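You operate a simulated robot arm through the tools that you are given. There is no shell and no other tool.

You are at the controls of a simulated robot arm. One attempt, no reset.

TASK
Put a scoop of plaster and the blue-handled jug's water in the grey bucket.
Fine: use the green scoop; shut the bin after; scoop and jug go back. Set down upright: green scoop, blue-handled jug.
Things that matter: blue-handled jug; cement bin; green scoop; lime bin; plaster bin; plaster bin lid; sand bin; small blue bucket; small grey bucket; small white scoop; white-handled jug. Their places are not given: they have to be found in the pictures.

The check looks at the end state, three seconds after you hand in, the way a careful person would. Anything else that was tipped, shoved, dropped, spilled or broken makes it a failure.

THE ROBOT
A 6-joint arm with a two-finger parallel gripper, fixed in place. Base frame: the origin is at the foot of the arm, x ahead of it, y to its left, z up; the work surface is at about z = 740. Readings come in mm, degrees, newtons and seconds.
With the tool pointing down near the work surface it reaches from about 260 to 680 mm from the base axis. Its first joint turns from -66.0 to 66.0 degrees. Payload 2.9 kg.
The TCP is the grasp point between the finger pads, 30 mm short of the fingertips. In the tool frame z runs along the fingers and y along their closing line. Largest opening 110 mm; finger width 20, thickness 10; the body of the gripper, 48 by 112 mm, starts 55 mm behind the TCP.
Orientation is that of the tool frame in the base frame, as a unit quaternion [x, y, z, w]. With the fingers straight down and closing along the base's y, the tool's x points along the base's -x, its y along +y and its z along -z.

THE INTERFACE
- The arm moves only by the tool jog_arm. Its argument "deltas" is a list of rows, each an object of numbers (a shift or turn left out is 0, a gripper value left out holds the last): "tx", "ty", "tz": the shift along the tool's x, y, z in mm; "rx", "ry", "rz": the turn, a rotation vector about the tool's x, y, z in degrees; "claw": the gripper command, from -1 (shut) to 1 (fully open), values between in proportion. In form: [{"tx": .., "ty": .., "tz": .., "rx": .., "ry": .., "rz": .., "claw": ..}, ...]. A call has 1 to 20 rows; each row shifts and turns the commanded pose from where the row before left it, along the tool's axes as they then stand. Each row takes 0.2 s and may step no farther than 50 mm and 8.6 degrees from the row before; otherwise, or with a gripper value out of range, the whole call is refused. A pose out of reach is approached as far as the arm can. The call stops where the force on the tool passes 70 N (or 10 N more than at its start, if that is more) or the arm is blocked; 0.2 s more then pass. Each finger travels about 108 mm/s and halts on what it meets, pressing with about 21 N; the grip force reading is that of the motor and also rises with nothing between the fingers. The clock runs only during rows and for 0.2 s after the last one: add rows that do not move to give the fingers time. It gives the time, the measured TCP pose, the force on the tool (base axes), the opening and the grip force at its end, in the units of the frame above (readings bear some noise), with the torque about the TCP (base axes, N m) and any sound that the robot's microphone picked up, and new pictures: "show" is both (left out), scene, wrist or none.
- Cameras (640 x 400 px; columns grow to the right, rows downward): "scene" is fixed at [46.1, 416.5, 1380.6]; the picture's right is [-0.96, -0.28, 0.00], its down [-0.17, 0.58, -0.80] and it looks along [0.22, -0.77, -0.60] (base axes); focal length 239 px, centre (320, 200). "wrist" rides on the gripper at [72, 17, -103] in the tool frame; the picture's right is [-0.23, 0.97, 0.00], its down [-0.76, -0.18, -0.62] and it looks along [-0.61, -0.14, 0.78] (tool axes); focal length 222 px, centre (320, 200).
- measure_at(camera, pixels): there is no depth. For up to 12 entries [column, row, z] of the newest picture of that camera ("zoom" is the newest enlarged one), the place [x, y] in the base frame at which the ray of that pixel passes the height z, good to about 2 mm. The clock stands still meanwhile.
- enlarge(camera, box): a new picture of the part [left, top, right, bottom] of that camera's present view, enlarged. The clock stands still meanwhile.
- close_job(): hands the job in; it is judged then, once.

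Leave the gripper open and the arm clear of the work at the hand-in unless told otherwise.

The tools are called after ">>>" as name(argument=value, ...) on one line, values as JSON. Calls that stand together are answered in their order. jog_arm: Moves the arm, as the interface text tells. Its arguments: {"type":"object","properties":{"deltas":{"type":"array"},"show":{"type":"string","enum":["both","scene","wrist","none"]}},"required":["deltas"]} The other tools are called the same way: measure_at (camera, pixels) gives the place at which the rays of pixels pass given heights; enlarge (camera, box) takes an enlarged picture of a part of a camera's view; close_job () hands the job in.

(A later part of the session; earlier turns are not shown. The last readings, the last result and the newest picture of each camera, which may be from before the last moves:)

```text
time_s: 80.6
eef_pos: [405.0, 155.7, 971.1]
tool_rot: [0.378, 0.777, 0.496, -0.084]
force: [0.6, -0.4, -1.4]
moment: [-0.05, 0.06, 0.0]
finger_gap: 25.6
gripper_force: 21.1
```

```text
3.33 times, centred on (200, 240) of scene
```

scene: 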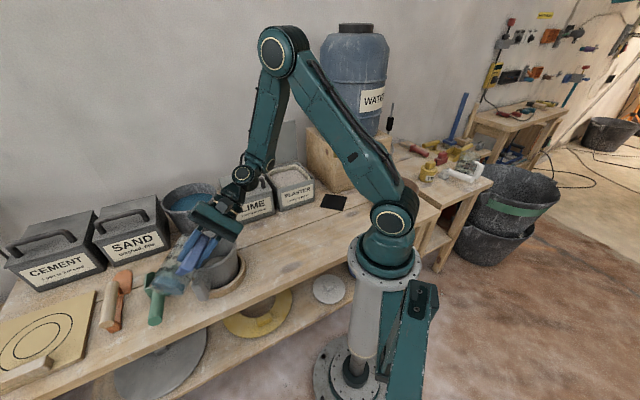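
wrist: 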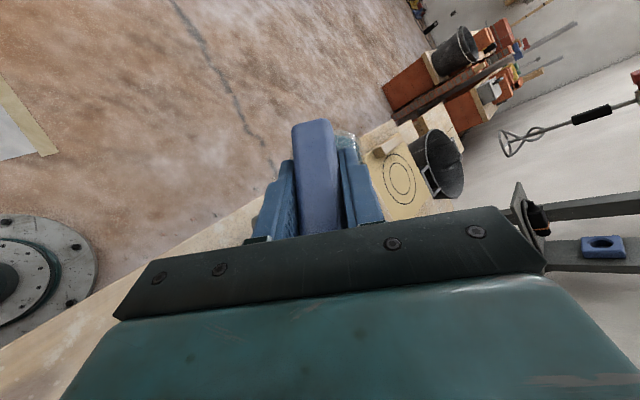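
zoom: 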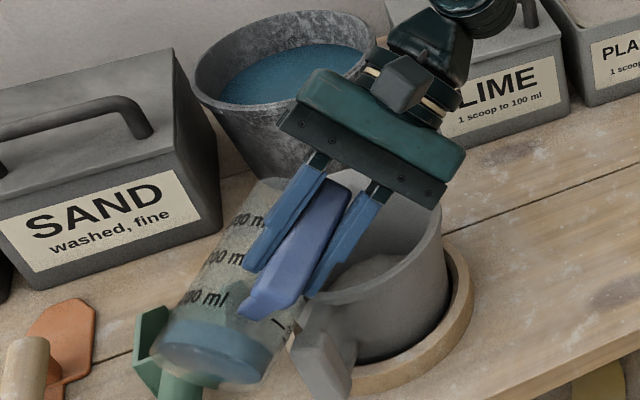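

The jug's water has visibly dropped to a thin layer, and nothing shows outside the bucket. Continuing to tip past horizontal to empty it.

>>> jog_arm(deltas=[{"tx": -1.4, "ty": 2.3, "tz": -7.0, "rx": -2.45, "ry": 2.83, "rz": 1.42}, {"tx": -1.4, "ty": 2.3, "tz": -7.0, "rx": -2.45, "ry": 2.83, "rz": 1.42}, {"tx": -1.4, "ty": 2.3, "tz": -7.0, "rx": -2.45, "ry": 2.83, "rz": 1.42}, {}], show="both")

>>> enlarge(camera="scene", box=[130, 180, 270, 300])

```text
time_s: 81.6
eef_pos: [407.6, 137.1, 983.1]
tool_rot: [0.374, 0.721, 0.568, -0.135]
force: [-0.1, -0.2, -2.2]
moment: [-0.07, 0.05, -0.02]
finger_gap: 26.0
gripper_force: 20.9
```

scene: 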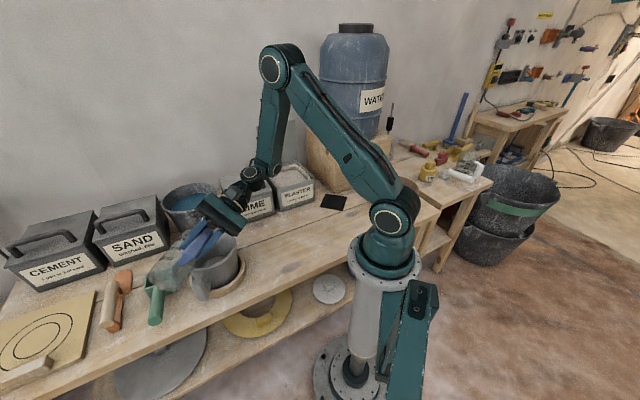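
wrist: 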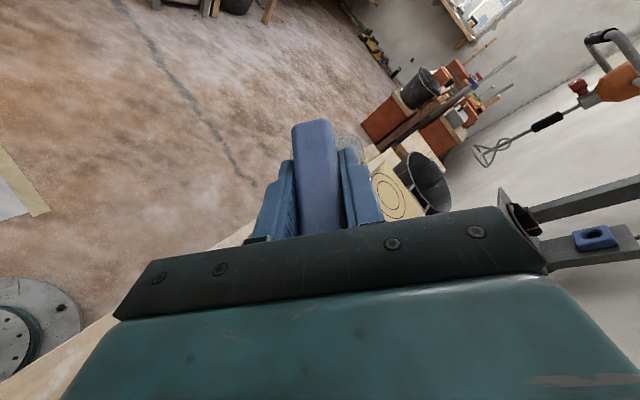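

```text
3.33 times, centred on (200, 240) of scene
```

zoom: 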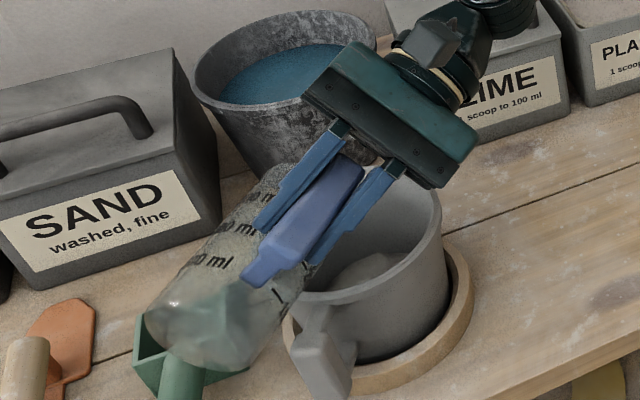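

The jug shows no blue any more at 92°. I tip another 12° and hold a second so the last drops fall into the bucket.

>>> jog_arm(deltas=[{"tx": -1.4, "ty": 2.3, "tz": -7.0, "rx": -2.45, "ry": 2.83, "rz": 1.42}, {"tx": -1.4, "ty": 2.3, "tz": -7.0, "rx": -2.45, "ry": 2.83, "rz": 1.42}, {"tx": -1.4, "ty": 2.3, "tz": -7.0, "rx": -2.45, "ry": 2.83, "rz": 1.42}, {}, {}, {}, {}, {}, {}], show="both")

>>> enlarge(camera="scene", box=[130, 180, 270, 300])

```text
time_s: 83.6
eef_pos: [409.5, 117.3, 989.2]
tool_rot: [0.366, 0.657, 0.633, -0.185]
force: [0.2, 0.2, -1.1]
moment: [-0.06, 0.04, 0.01]
finger_gap: 25.9
gripper_force: 21.3
```

scene: 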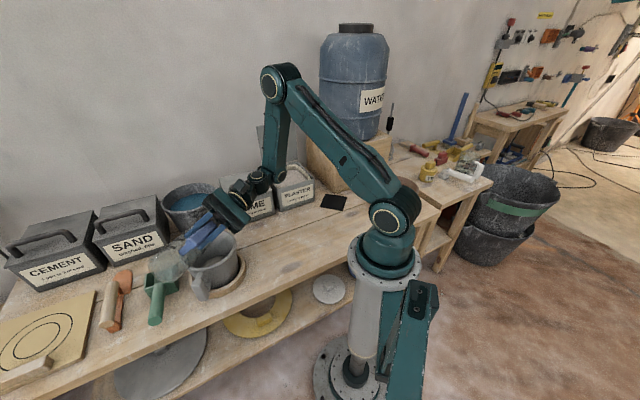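
wrist: 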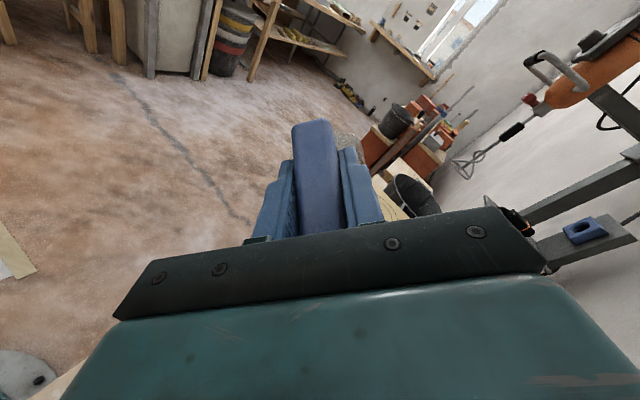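

```text
3.33 times, centred on (200, 240) of scene
```

zoom: 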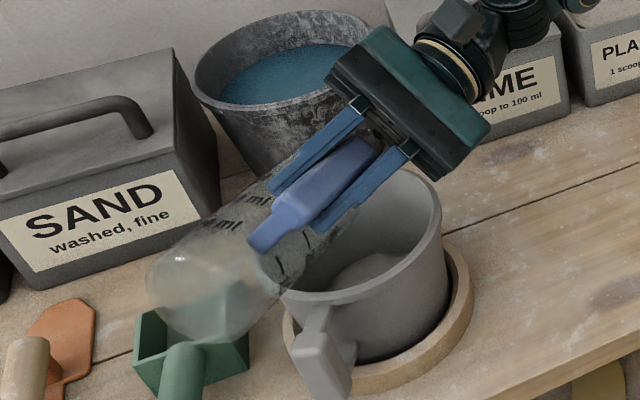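

The jug is empty. I now reverse the motion: lift while turning the jug back upright.

>>> jog_arm(deltas=[{"tx": 10.9, "ty": 3.3, "tz": 12.2, "rx": 4.9, "ry": -5.66, "rz": -2.83}, {"tx": 10.2, "ty": 3.5, "tz": 10.5, "rx": 4.9, "ry": -5.66, "rz": -2.83}, {"tx": 9.3, "ty": 3.6, "tz": 8.9, "rx": 4.9, "ry": -5.66, "rz": -2.83}, {"tx": 8.3, "ty": 3.45, "tz": 7.4, "rx": 4.9, "ry": -5.66, "rz": -2.83}, {"tx": 7.2, "ty": 3.1, "tz": 6.0, "rx": 4.9, "ry": -5.66, "rz": -2.83}, {"tx": 5.9, "ty": 2.7, "tz": 4.8, "rx": 4.9, "ry": -5.66, "rz": -2.83}, {"tx": 4.6, "ty": 2.0, "tz": 3.8, "rx": 4.9, "ry": -5.66, "rz": -2.83}, {"tx": 3.2, "ty": 1.2, "tz": 3.0, "rx": 4.9, "ry": -5.66, "rz": -2.83}, {"tx": 1.7, "ty": 0.3, "tz": 2.3, "rx": 4.9, "ry": -5.66, "rz": -2.83}, {"tx": 0.3, "ty": -0.7, "tz": 1.9, "rx": 4.9, "ry": -5.66, "rz": -2.83}, {"tx": -1.1, "ty": -1.9, "tz": 1.7, "rx": 4.9, "ry": -5.66, "rz": -2.83}, {"tx": -2.5, "ty": -3.1, "tz": 1.8, "rx": 4.9, "ry": -5.66, "rz": -2.83}, {"tx": -3.7, "ty": -4.3, "tz": 2.1, "rx": 4.9, "ry": -5.66, "rz": -2.83}, {}, {}], show="both")

>>> enlarge(camera="scene", box=[110, 180, 290, 320])

```text
time_s: 86.8
eef_pos: [398.8, 185.6, 1005.0]
tool_rot: [0.305, 0.915, -0.079, 0.253]
force: [0.4, 0.1, -0.5]
moment: [0.03, 0.02, -0.01]
finger_gap: 25.7
gripper_force: 21.0
```

scene: 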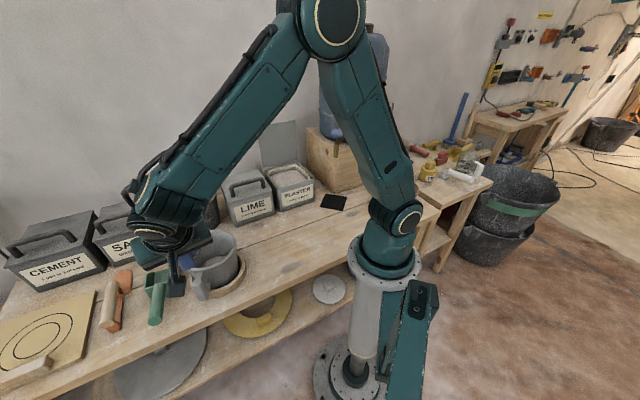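
wrist: 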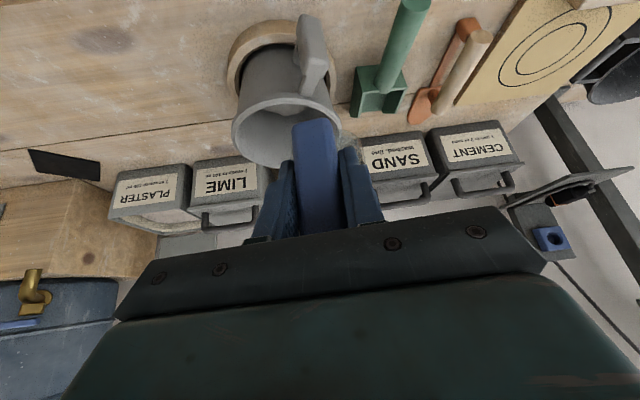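

```text
2.86 times, centred on (200, 250) of scene
```

zoom: 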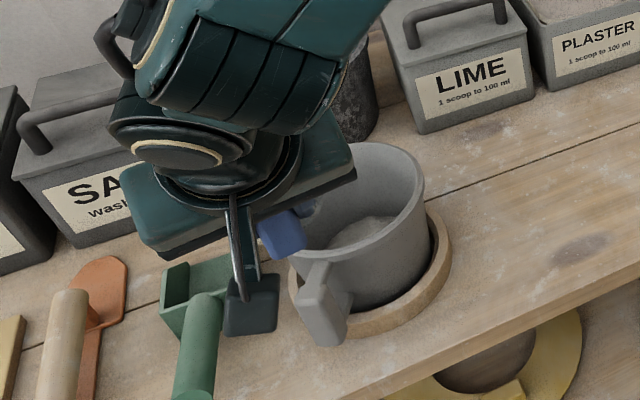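

Back at the exact pre-pour pose with the jug upright, and the bucket shows its mixture. Now I retrace the path back towards the jug's mat.

>>> jog_arm(deltas=[{"tx": -11.67, "ty": -37.1, "tz": 6.93}, {"tx": -11.67, "ty": -37.1, "tz": 6.93}, {"tx": -11.67, "ty": -37.1, "tz": 6.93}, {"tx": -11.67, "ty": -37.1, "tz": 6.93}, {"tx": -11.67, "ty": -37.1, "tz": 6.93}, {"tx": -11.67, "ty": -37.1, "tz": 6.93}, {"tx": -11.67, "ty": -37.1, "tz": 6.93}, {"ry": 4}, {"ry": 4}, {"ry": 4}, {"rx": 2.32, "rz": 7.13}, {"rx": 2.32, "rz": 7.13}, {"rx": 2.32, "rz": 7.13}, {"rx": 2.32, "rz": 7.13}, {"tx": -17.5, "ty": -23.5, "tz": 7.4}, {"tx": -17.5, "ty": -23.5, "tz": 7.4}, {"tx": -17.5, "ty": -23.5, "tz": 7.4}, {"tx": -17.5, "ty": -23.5, "tz": 7.4}, {"tx": -17.5, "ty": -23.5, "tz": 7.4}, {"tx": -17.5, "ty": -23.6, "tz": 7.5}], show="both")

>>> enlarge(camera="scene", box=[80, 200, 270, 340])

>>> enlarge(camera="scene", box=[178, 222, 250, 300])

```text
time_s: 91.0
eef_pos: [233.3, -238.0, 989.8]
tool_rot: [0.545, 0.823, -0.082, 0.136]
force: [-0.5, 0.0, -1.4]
moment: [0.03, 0.02, -0.06]
finger_gap: 25.8
gripper_force: 21.1
```

scene: 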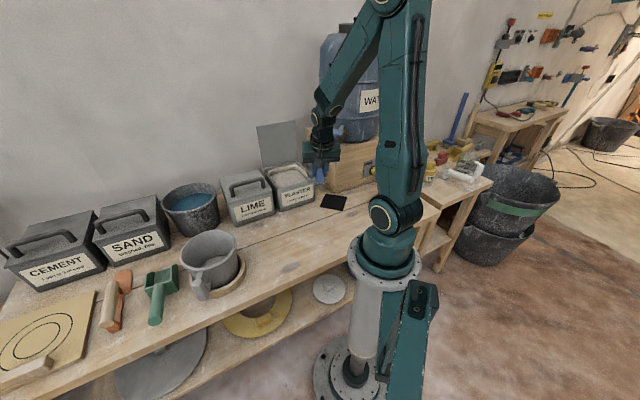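
wrist: 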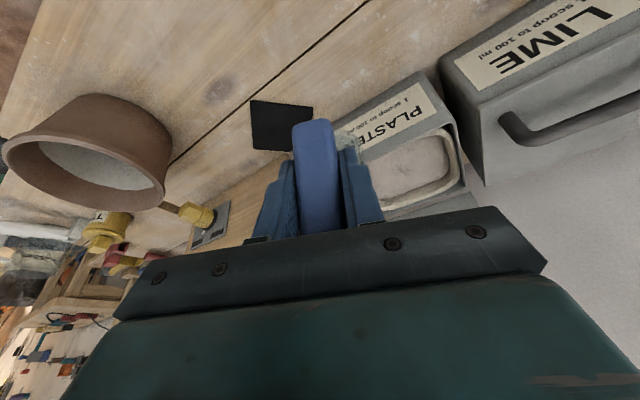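

```text
2.86 times, centred on (175, 270) of scene
```

zoom: 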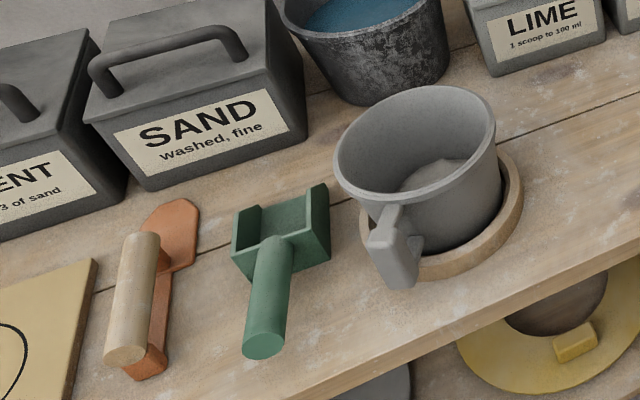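

```text
5.13 times, centred on (214, 261) of scene
```

zoom: 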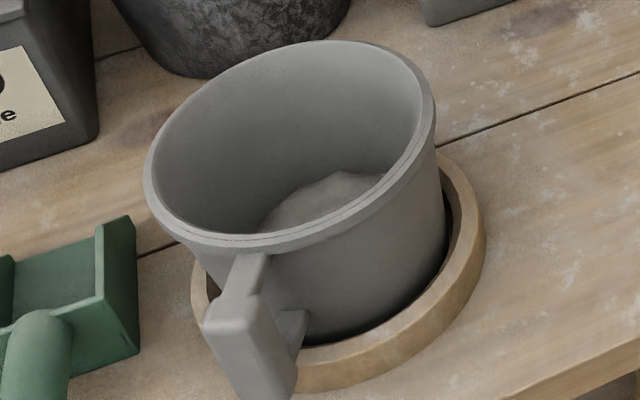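

The bucket holds the wet plaster, and the bench around it is clean. Retracing further: lower the jug 131 mm and move to the point just out from the tap.

>>> jog_arm(deltas=[{"tx": 4, "tz": 12.2}, {"tx": 9.3, "tz": 28.5}, {"tx": 9.3, "tz": 28.5}, {"tx": 9.3, "tz": 28.5}, {"tx": 8, "tz": 24.8}, {"tx": -11.1, "ty": -15.9, "tz": 3.6}, {"tx": -11.1, "ty": -15.9, "tz": 3.6}, {}], show="both")

>>> enlarge(camera="scene", box=[290, 120, 380, 220])

```text
time_s: 92.8
eef_pos: [218.1, -274.1, 858.4]
tool_rot: [0.544, 0.824, -0.082, 0.136]
force: [0.1, 1.2, -1.5]
moment: [0.03, 0.03, 0.02]
finger_gap: 25.9
gripper_force: 21.1
```

scene: 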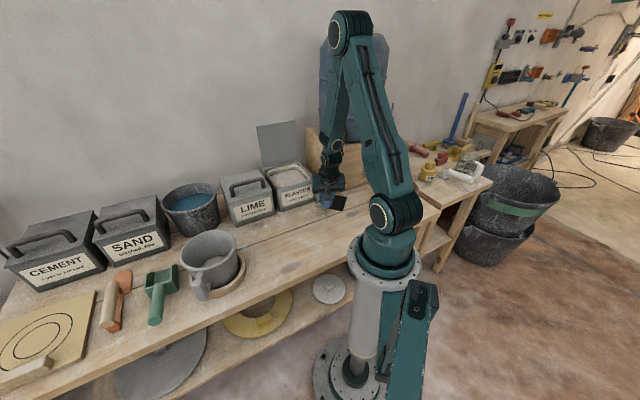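
wrist: 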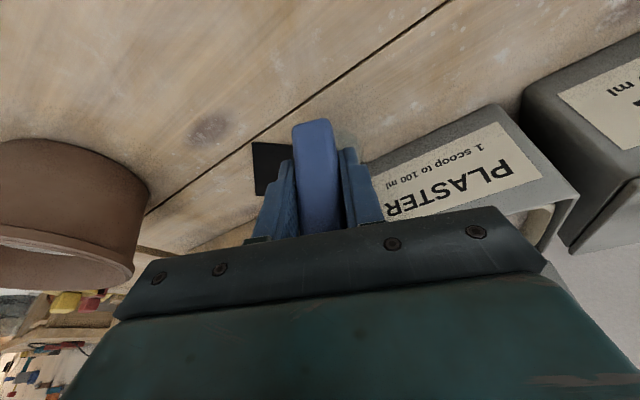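

```text
4.00 times, centred on (335, 170) of scene
```

zoom: 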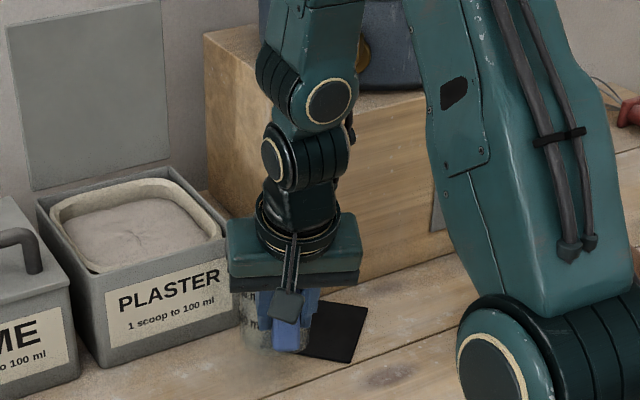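

Same pose as on the way out. Now I slide the jug back over the mat while removing the 12° tilt.

>>> jog_arm(deltas=[{"tx": -6.18, "ty": -8.8, "tz": 2.09, "ry": -2}, {"tx": -12.24, "ty": -17.6, "tz": 4.46, "ry": -4}, {"tx": -11.9, "ty": -17.6, "tz": 5.38, "ry": -4}, {"tx": -5.71, "ty": -8.8, "tz": 3.1, "ry": -2}, {}, {}], show="both")

>>> enlarge(camera="scene", box=[300, 140, 380, 220])

```text
time_s: 94.2
eef_pos: [185.0, -331.9, 858.8]
tool_rot: [0.533, 0.804, -0.139, 0.222]
force: [0.9, 0.3, -1.2]
moment: [0.08, 0.03, -0.01]
finger_gap: 25.7
gripper_force: 21.0
```

scene: 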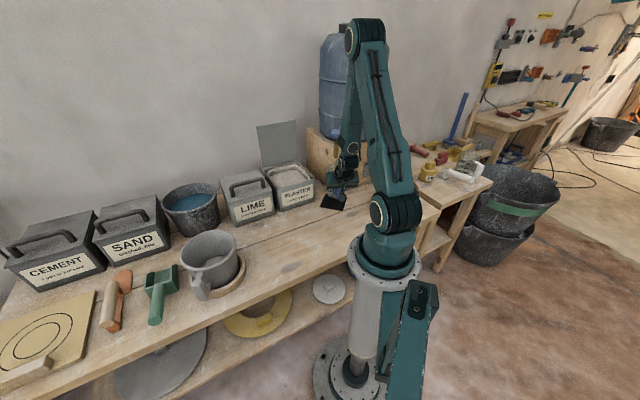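
wrist: 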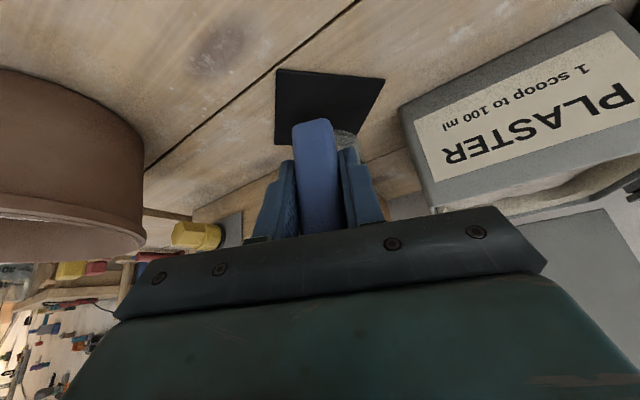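

```text
5.00 times, centred on (340, 180) of scene
```

zoom: 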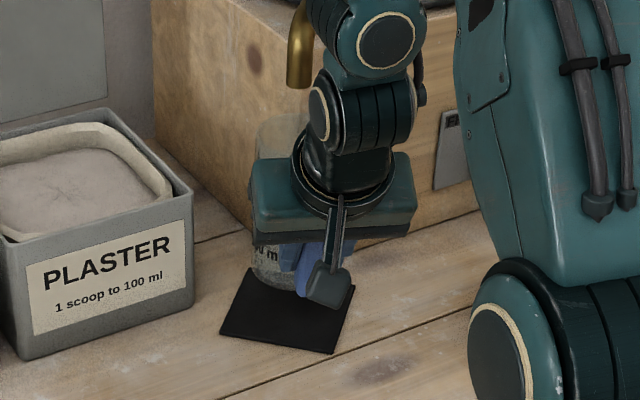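

Orientation matches the grasp exactly. Lowering 36 mm, then the last few mm in small steps.

>>> jog_arm(deltas=[{"tx": 6.3, "tz": 10.3}, {"tx": 6.3, "tz": 10.3}, {"tx": 6.3, "tz": 10.2}, {"tx": 1, "tz": 1.7}, {}], show="none")

>>> jog_arm(deltas=[{"tx": 0.75, "tz": 1.3}, {"tx": 0.75, "tz": 1.3}, {}], show="wrist")

```text
time_s: 95.4
eef_pos: [183.3, -328.1, 821.2]
tool_rot: [0.532, 0.805, -0.138, 0.222]
force: [0.8, 0.2, -0.7]
moment: [0.08, 0.05, 0.01]
finger_gap: 26.0
gripper_force: 21.7
```

```text
time_s: 96.2
eef_pos: [183.1, -327.7, 819.4]
tool_rot: [0.533, 0.805, -0.139, 0.223]
force: [-0.9, 7.5, 11.7]
moment: [-0.34, 0.02, -0.04]
finger_gap: 25.8
gripper_force: 20.8
```

wrist: 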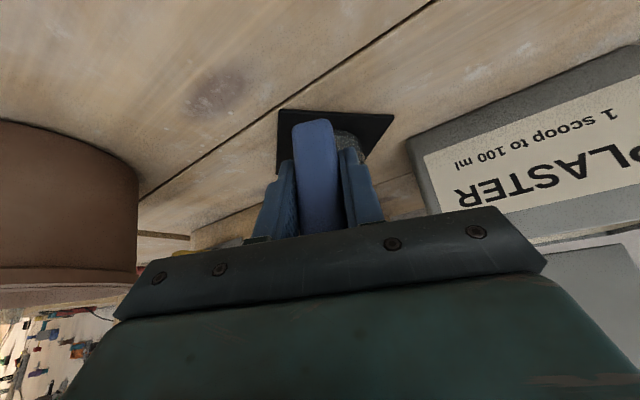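

The jug touches the mat (about 12 N, with contact under its centre), so it is seated. I relieve about 1 mm of pressure and open the fingers.

>>> jog_arm(deltas=[{"tx": -0.5, "tz": -0.6}, {}], show="none")

>>> jog_arm(deltas=[{"claw": -0.4}, {"claw": 0.0}, {"claw": 0.27}, {"claw": 0.27}, {}], show="both")

>>> enlarge(camera="wrist", box=[200, 60, 440, 240])

```text
time_s: 96.8
eef_pos: [184.4, -328.8, 819.4]
tool_rot: [0.534, 0.804, -0.138, 0.222]
force: [0.1, 0.0, -0.7]
moment: [0.07, 0.02, 0.02]
finger_gap: 25.7
gripper_force: 20.4
```

```text
time_s: 98.0
eef_pos: [183.5, -328.4, 820.6]
tool_rot: [0.534, 0.804, -0.139, 0.221]
force: [-0.4, 0.8, -0.3]
moment: [0.0, 0.0, 0.0]
finger_gap: 70.3
gripper_force: 0.0
```

scene: 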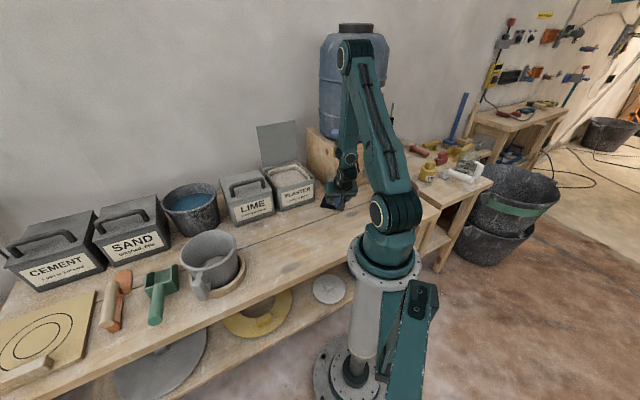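
wrist: 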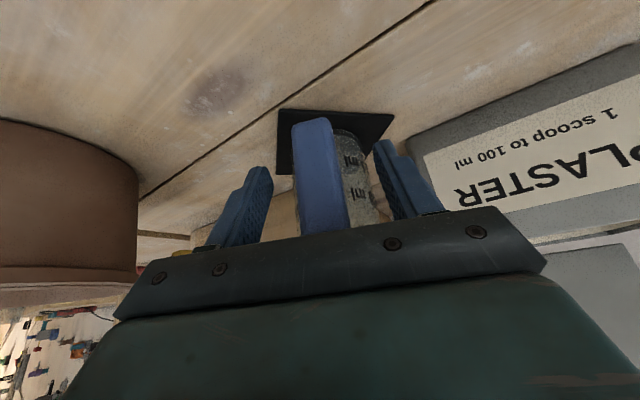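

```text
2.22 times, centred on (320, 150) of wrist
```

zoom: 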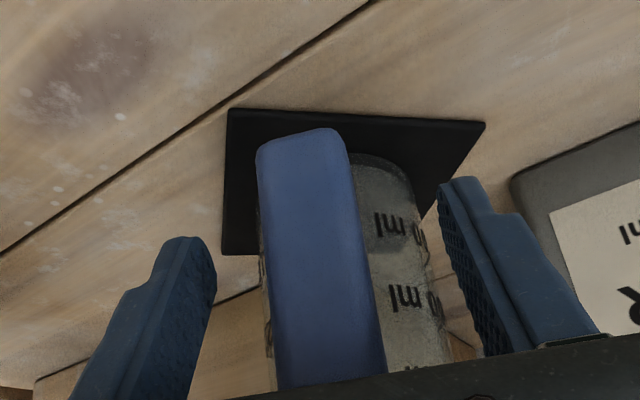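

The jug stands upright on its mat, empty, and the fingers are clear of the handle. Rising straight up 130 mm and then moving away sideways.

>>> jog_arm(deltas=[{"tx": -8, "tz": -13.9}, {"tx": -16, "tz": -27.7}, {"tx": -20, "tz": -34.6}, {"tx": -21, "tz": -36.4}, {"ty": 41.4, "tz": -8.7}, {"ty": 41.4, "tz": -8.7}, {"ty": 41.4, "tz": -8.7}, {"ty": 41.2, "tz": -8.7}, {}], show="both")

>>> enlarge(camera="scene", box=[230, 100, 370, 220])

>>> enlarge(camera="wrist", box=[100, 30, 440, 210])

```text
time_s: 100.0
eef_pos: [325.5, -246.9, 981.2]
tool_rot: [0.533, 0.805, -0.139, 0.222]
force: [0.8, -0.4, -0.4]
moment: [0.01, -0.03, 0.02]
finger_gap: 69.7
gripper_force: 0.1
```

scene: 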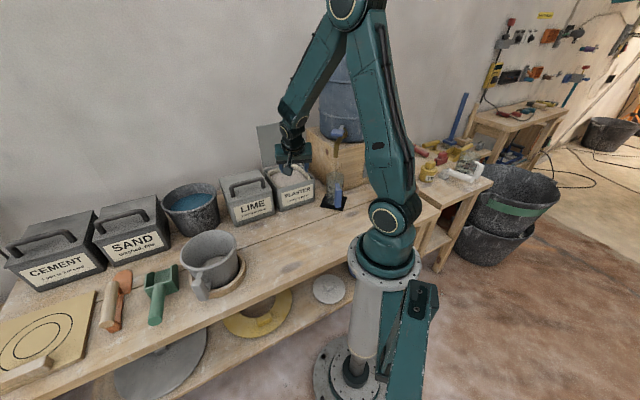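
wrist: 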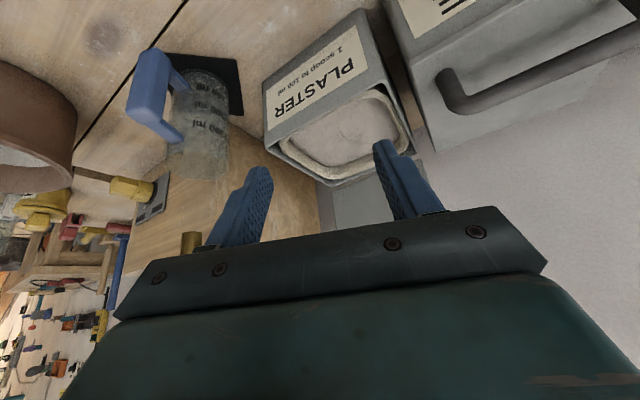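

```text
3.33 times, centred on (300, 160) of scene
```

zoom: 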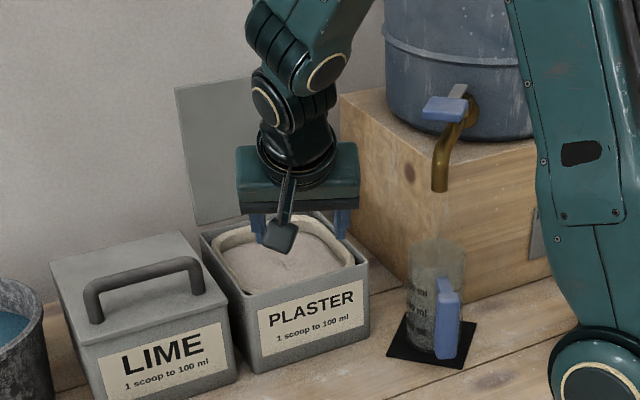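

```text
1.88 times, centred on (270, 120) of wrist
```

zoom: 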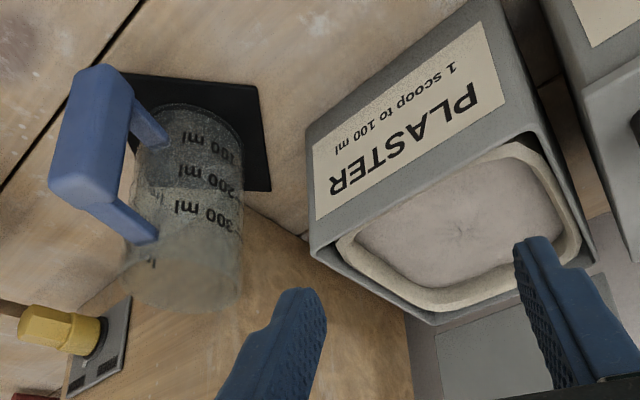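

The jug is upright and home. Last task: the lid. I'll raise up and reorient the gripper so that its fingers open along the bin's depth (to cage the lid's top edge), which also gives a side view of the lid.

>>> jog_arm(deltas=[{"tx": -13.5, "tz": -23.4}, {"tx": -13.5, "tz": -23.4}, {"tx": -13.5, "tz": -23.4}, {"ry": 7.5}, {"ry": 7.5}, {"ry": 7.5}, {"ry": 7.5}, {"rz": 8.31}, {"rz": 8.31}, {"rz": 8.31}, {"rz": 8.31}, {"rz": 8.31}, {"rz": 8.31}, {"rz": 8.31}, {"rz": 8.31}, {}], show="both")

```text
time_s: 103.4
eef_pos: [325.7, -248.4, 1063.2]
tool_rot: [0.918, 0.396, 0.006, 0.004]
force: [-0.1, 0.1, 0.2]
moment: [0.01, 0.0, -0.02]
finger_gap: 70.2
gripper_force: 0.1
```

scene: 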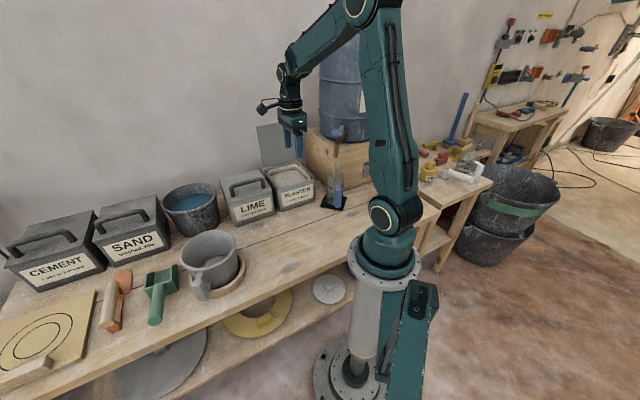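
wrist: 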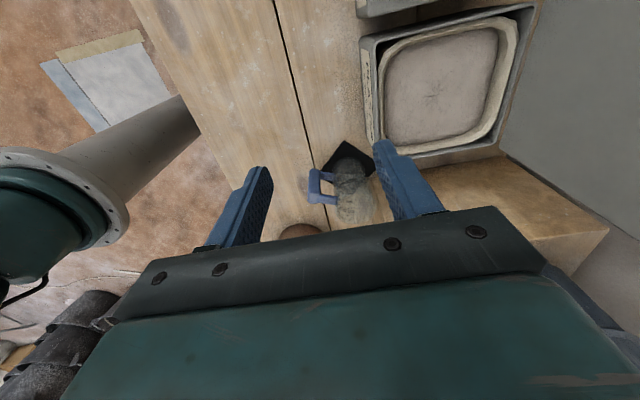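

The side view shows the bin and, at the right, the lid face. I'll rise and move forward over the bin to see the lid's top edge and the space behind it.

>>> jog_arm(deltas=[{"tx": -3, "ty": 5, "tz": -40}, {"tx": -6, "ty": 30, "tz": -30}, {"tx": -8, "ty": 45, "tz": -17}, {"tx": -9, "ty": 45}, {"ty": 13}, {}], show="both")

>>> enlarge(camera="wrist", box=[320, 0, 640, 210])

>>> enlarge(camera="scene", box=[230, 50, 370, 190])

```text
time_s: 104.8
eef_pos: [407.0, -361.1, 1150.4]
tool_rot: [0.918, 0.396, 0.008, 0.002]
force: [-0.9, -1.3, 0.1]
moment: [0.01, -0.01, -0.01]
finger_gap: 69.6
gripper_force: 0.0
```

scene: 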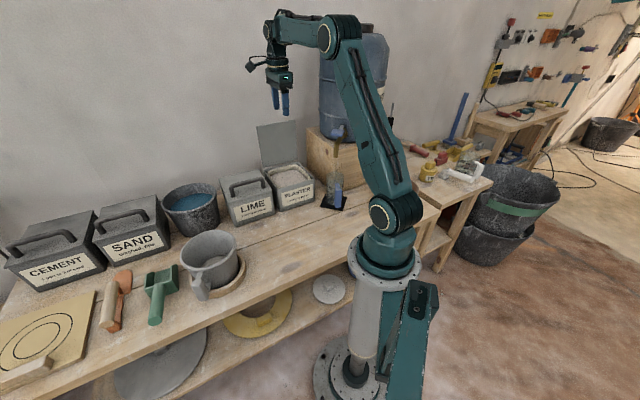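
wrist: 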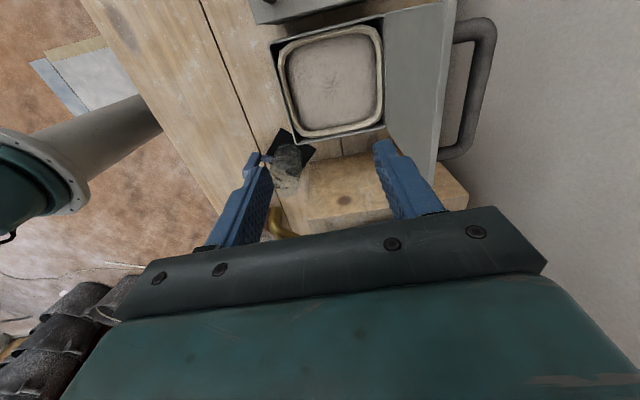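

```text
1.90 times, centred on (480, 105) of wrist
```

zoom: 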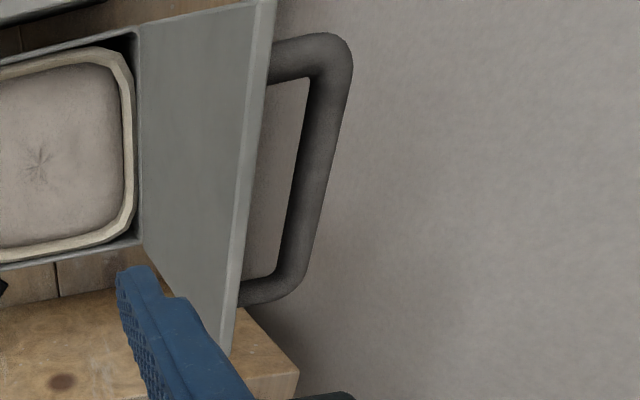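

```text
2.86 times, centred on (300, 120) of scene
```

zoom: 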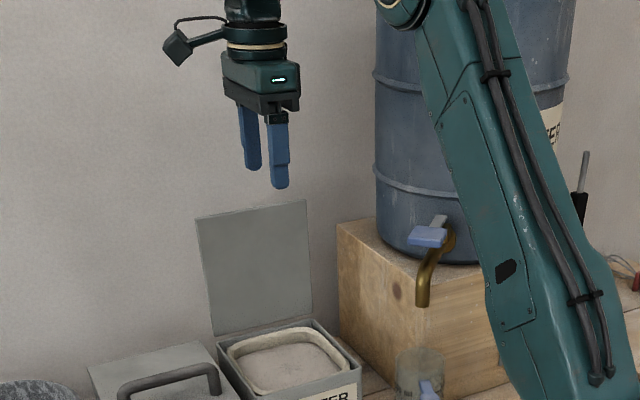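

A very clear view: the lid stands up with a thick top edge and its U handle behind it. I'll triangulate the lid's top corners with both cameras and find the wall behind.

>>> measure_at(camera="wrist", pixels=[[430.5, 186, 1020], [430.5, 186, 1050], [442.1, 78.7, 1020], [442.1, 78.7, 1050], [452, 10, 1020], [452, 10, 1050], [391, 180, 857], [384, 20, 857], [478, 30, 1000], [466, 150, 1000]])

>>> measure_at(camera="scene", pixels=[[294.8, 120, 1020], [294.8, 120, 1050], [257, 125.9, 1020], [257, 125.9, 1050], [297.2, 161.3, 857], [262.6, 167.9, 857]])

```text
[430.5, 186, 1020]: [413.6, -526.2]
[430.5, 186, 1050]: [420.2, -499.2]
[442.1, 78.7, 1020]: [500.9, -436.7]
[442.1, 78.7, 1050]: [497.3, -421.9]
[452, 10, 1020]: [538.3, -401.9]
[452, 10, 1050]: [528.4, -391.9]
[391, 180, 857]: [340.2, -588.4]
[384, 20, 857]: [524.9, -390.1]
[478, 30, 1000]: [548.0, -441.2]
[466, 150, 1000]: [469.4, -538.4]
```

```text
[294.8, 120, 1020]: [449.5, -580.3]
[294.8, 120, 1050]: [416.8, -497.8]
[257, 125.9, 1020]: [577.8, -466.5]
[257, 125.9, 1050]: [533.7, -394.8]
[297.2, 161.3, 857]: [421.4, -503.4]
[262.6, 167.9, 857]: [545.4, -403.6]
```

The lid's top edge is at z≈1050 (s≈166 mm behind the bin's front) and vertical; its handle bar is about 50 mm below the edge on the back side. I'll tilt the gripper 35° outward, set a 50 mm opening and stop about 60 mm short of caging the edge.

>>> jog_arm(deltas=[{"rx": -7, "claw": -0.09}, {"rx": -7}, {"rx": -7}, {"rx": -7}, {"rx": -7}, {"tx": -3.4, "ty": 7.4, "tz": 25.3}, {"tx": -3.3, "ty": 7.4, "tz": 25.3}, {"tx": -3.3, "ty": 7.4, "tz": 25.3}, {}], show="both")

>>> enlarge(camera="wrist", box=[200, 40, 480, 230])

>>> enlarge(camera="scene", box=[230, 60, 350, 190])

```text
time_s: 106.8
eef_pos: [446.3, -411.4, 1102.4]
tool_rot: [0.875, 0.376, 0.126, 0.278]
force: [0.4, -0.6, -0.1]
moment: [0.0, 0.0, 0.01]
finger_gap: 50.2
gripper_force: 0.1
```

scene: 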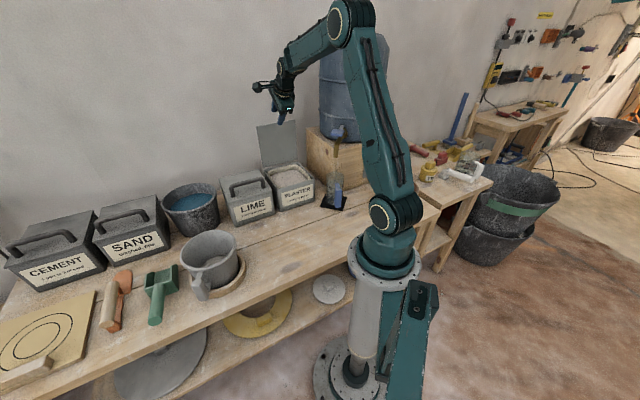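
wrist: 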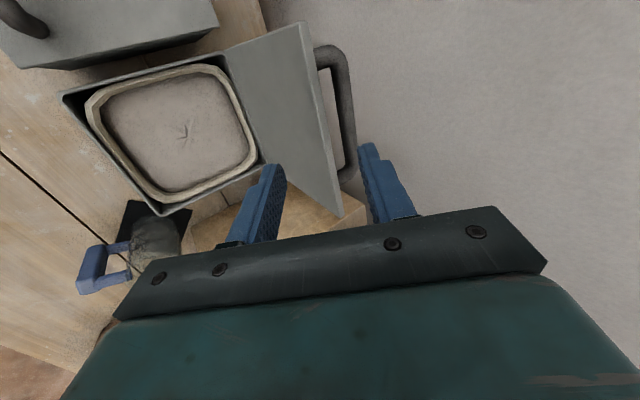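

```text
2.11 times, centred on (340, 135) of wrist
```

zoom: 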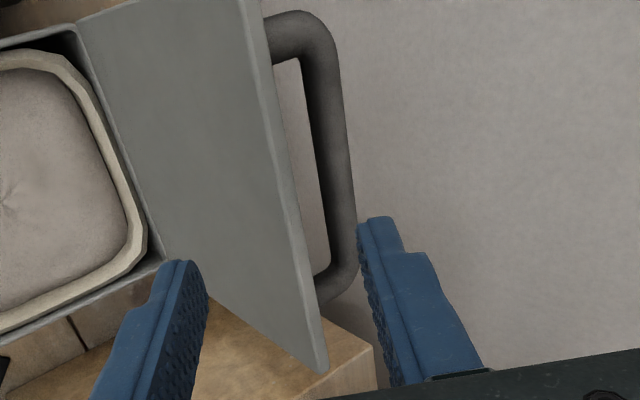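

```text
3.08 times, centred on (290, 125) of scene
```

zoom: 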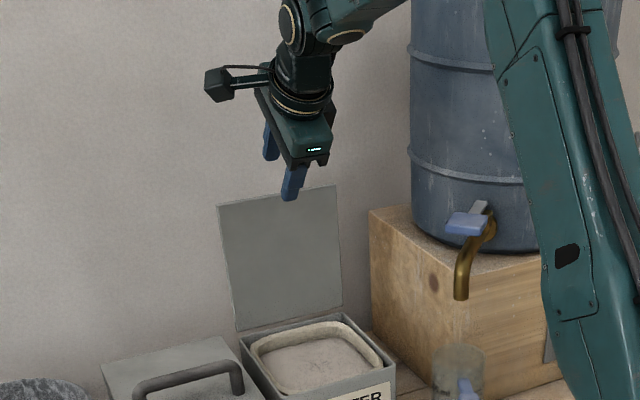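

The lid lies between the two fingers in the view. I'll re-measure its top corners and handle bar from here to confirm clearances.

>>> measure_at(camera="wrist", pixels=[[304, 24, 1050], [304, 24, 1040], [336, 213, 1050], [336, 213, 1040], [340, 215, 1050], [350, 60, 1000], [355, 160, 1000], [321, 110, 1050]])

```text
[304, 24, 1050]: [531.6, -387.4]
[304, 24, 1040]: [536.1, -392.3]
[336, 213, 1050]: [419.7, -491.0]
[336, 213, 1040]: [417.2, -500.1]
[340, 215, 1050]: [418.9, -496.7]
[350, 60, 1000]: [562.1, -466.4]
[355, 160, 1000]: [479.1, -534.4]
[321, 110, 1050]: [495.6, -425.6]
```

Edge centre is at s≈163, z=1050, as expected. Inserting: 58 mm along the tool so that the back finger goes just behind the lid's edge.

>>> jog_arm(deltas=[{"ty": -1.5, "tz": 19.5}, {"ty": -1.5, "tz": 19.5}, {"ty": -1.4, "tz": 19.4}, {}], show="both")

>>> enlarge(camera="wrist", box=[200, 40, 480, 230])

```text
time_s: 107.8
eef_pos: [468.4, -432.4, 1053.2]
tool_rot: [0.875, 0.376, 0.126, 0.279]
force: [0.7, -0.7, 0.5]
moment: [0.02, -0.02, -0.02]
finger_gap: 50.1
gripper_force: 0.1
```

scene: 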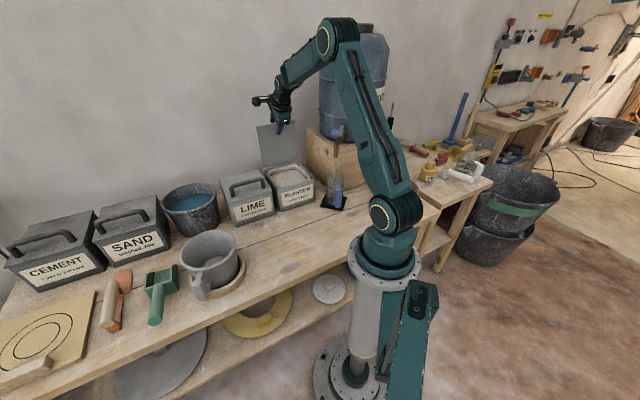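
wrist: 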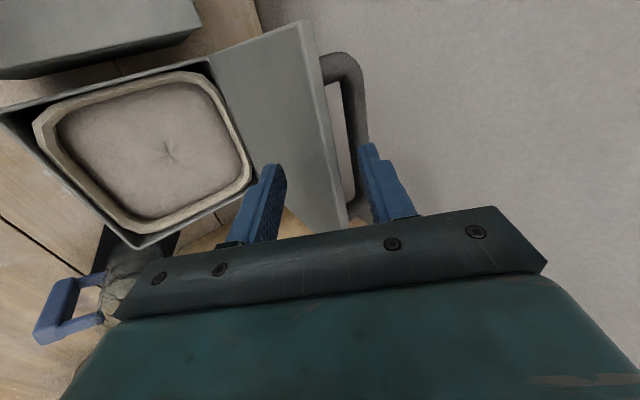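

```text
2.11 times, centred on (340, 135) of wrist
```

zoom: 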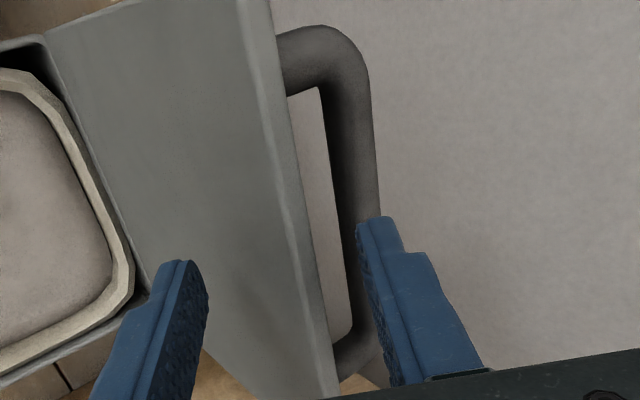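

The lid's edge is inside the cage. I narrow the fingers to about 40 mm and gently pull towards the robot, about 10° of lid travel, to see it follow.

>>> jog_arm(deltas=[{"claw": -0.27}, {"ty": -5.2, "tz": -4.3}, {"ty": -5.2, "tz": -4.3}, {"ty": -5.1, "tz": -4.2}, {"ty": -5.1, "tz": -4.2}, {}], show="both")

>>> enlarge(camera="wrist", box=[200, 40, 480, 230])

```text
time_s: 109.2
eef_pos: [449.7, -412.4, 1054.5]
tool_rot: [0.874, 0.377, 0.126, 0.279]
force: [0.9, -0.1, 0.1]
moment: [0.0, -0.02, 0.03]
finger_gap: 40.7
gripper_force: 0.4
```

scene: 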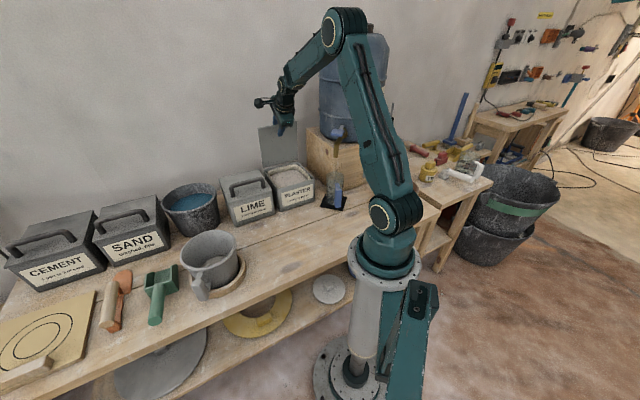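
wrist: 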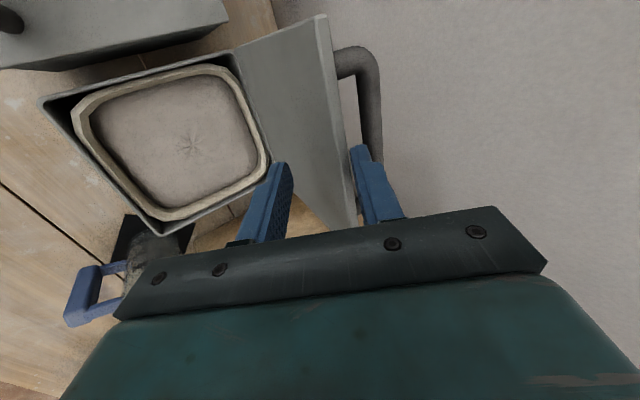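

```text
2.11 times, centred on (340, 135) of wrist
```

zoom: 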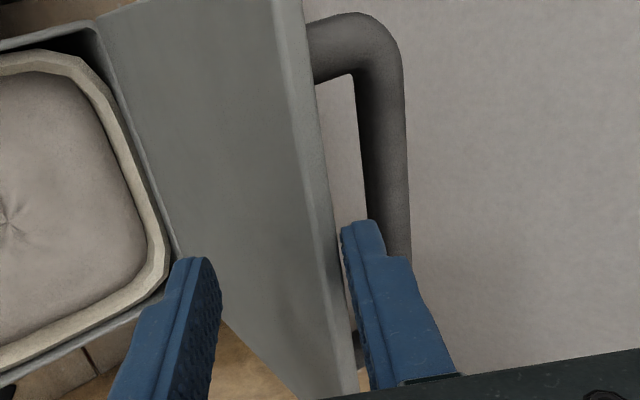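

The back finger is just reaching the lid's back edge. I keep pulling slowly, following the lid's arc to about 20°.

>>> jog_arm(deltas=[{"ty": -7.65, "tz": -3.2}, {"ty": -7.65, "tz": -3.0}, {"ty": -7.65, "tz": -2.8}, {"ty": -7.65, "tz": -2.8}, {}], show="both")

>>> enlarge(camera="wrist", box=[200, 40, 480, 230])

>>> enlarge(camera="scene", box=[230, 70, 350, 200])

```text
time_s: 110.4
eef_pos: [425.7, -391.8, 1046.5]
tool_rot: [0.875, 0.376, 0.125, 0.279]
force: [1.1, 0.5, 1.2]
moment: [0.02, -0.01, 0.02]
finger_gap: 40.4
gripper_force: 0.9
```

scene: 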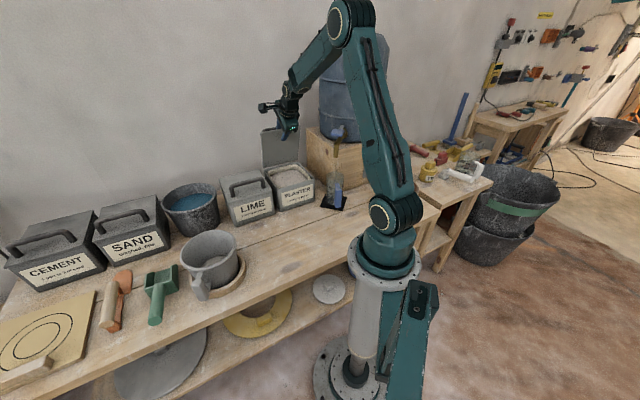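
wrist: 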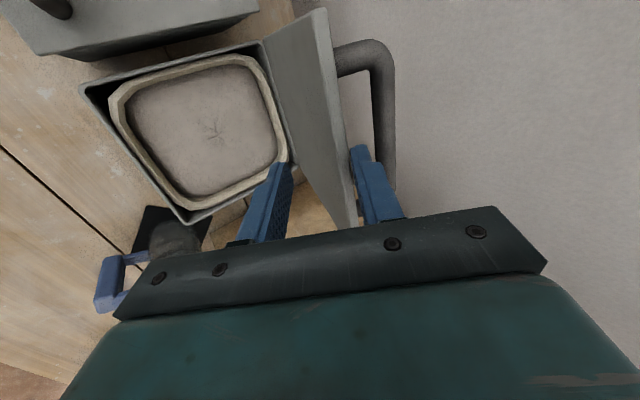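

```text
2.11 times, centred on (340, 135) of wrist
```

zoom: 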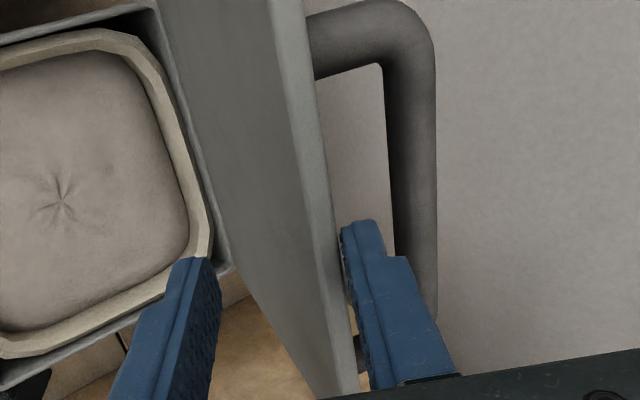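

```text
3.08 times, centred on (290, 135) of scene
```

zoom: 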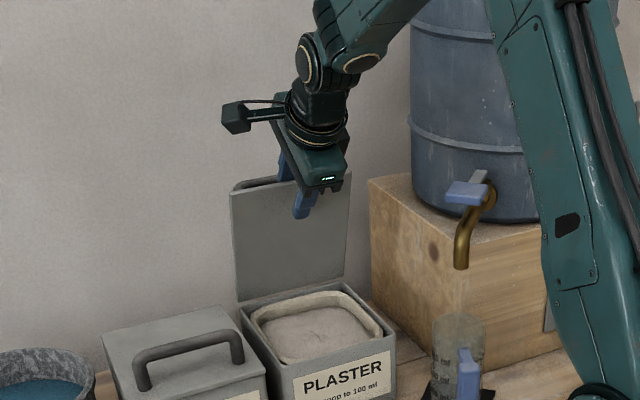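

The lid is following the back finger smoothly (forces under 2 N). Continuing the arc to about 35°.

>>> jog_arm(deltas=[{"ty": -8.3, "tz": -2.2}, {"ty": -8.3, "tz": -1.7}, {"ty": -8.3, "tz": -1.3}, {"ty": -8.4, "tz": -0.8}, {"ty": -8.4, "tz": -0.5}, {"ty": -8.4, "tz": -0.3}, {}], show="both")

>>> enlarge(camera="scene", box=[230, 70, 350, 200])

```text
time_s: 112.0
eef_pos: [393.5, -359.9, 1021.4]
tool_rot: [0.874, 0.376, 0.125, 0.28]
force: [0.5, 0.6, 1.1]
moment: [-0.02, -0.03, -0.01]
finger_gap: 40.0
gripper_force: 0.2
```

scene: 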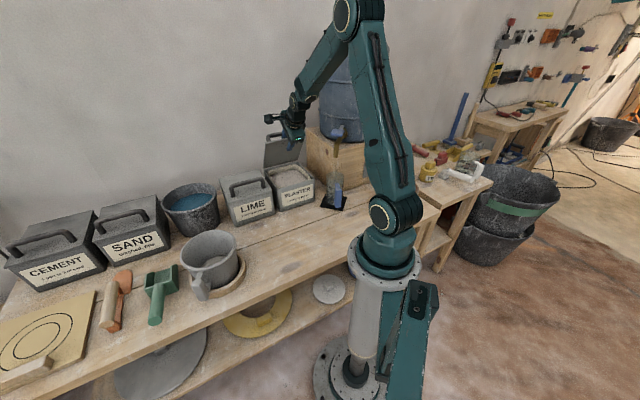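
wrist: 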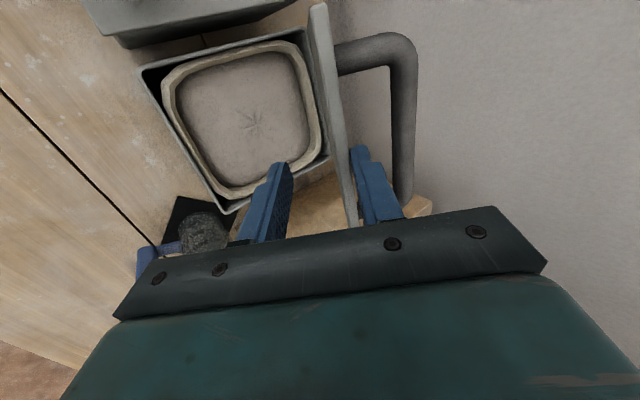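

```text
3.08 times, centred on (290, 135) of scene
```

zoom: 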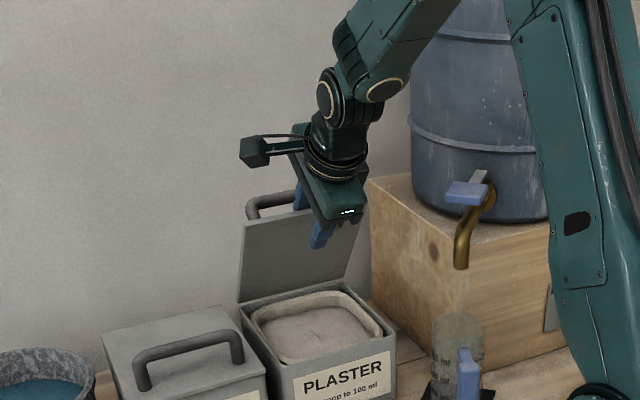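

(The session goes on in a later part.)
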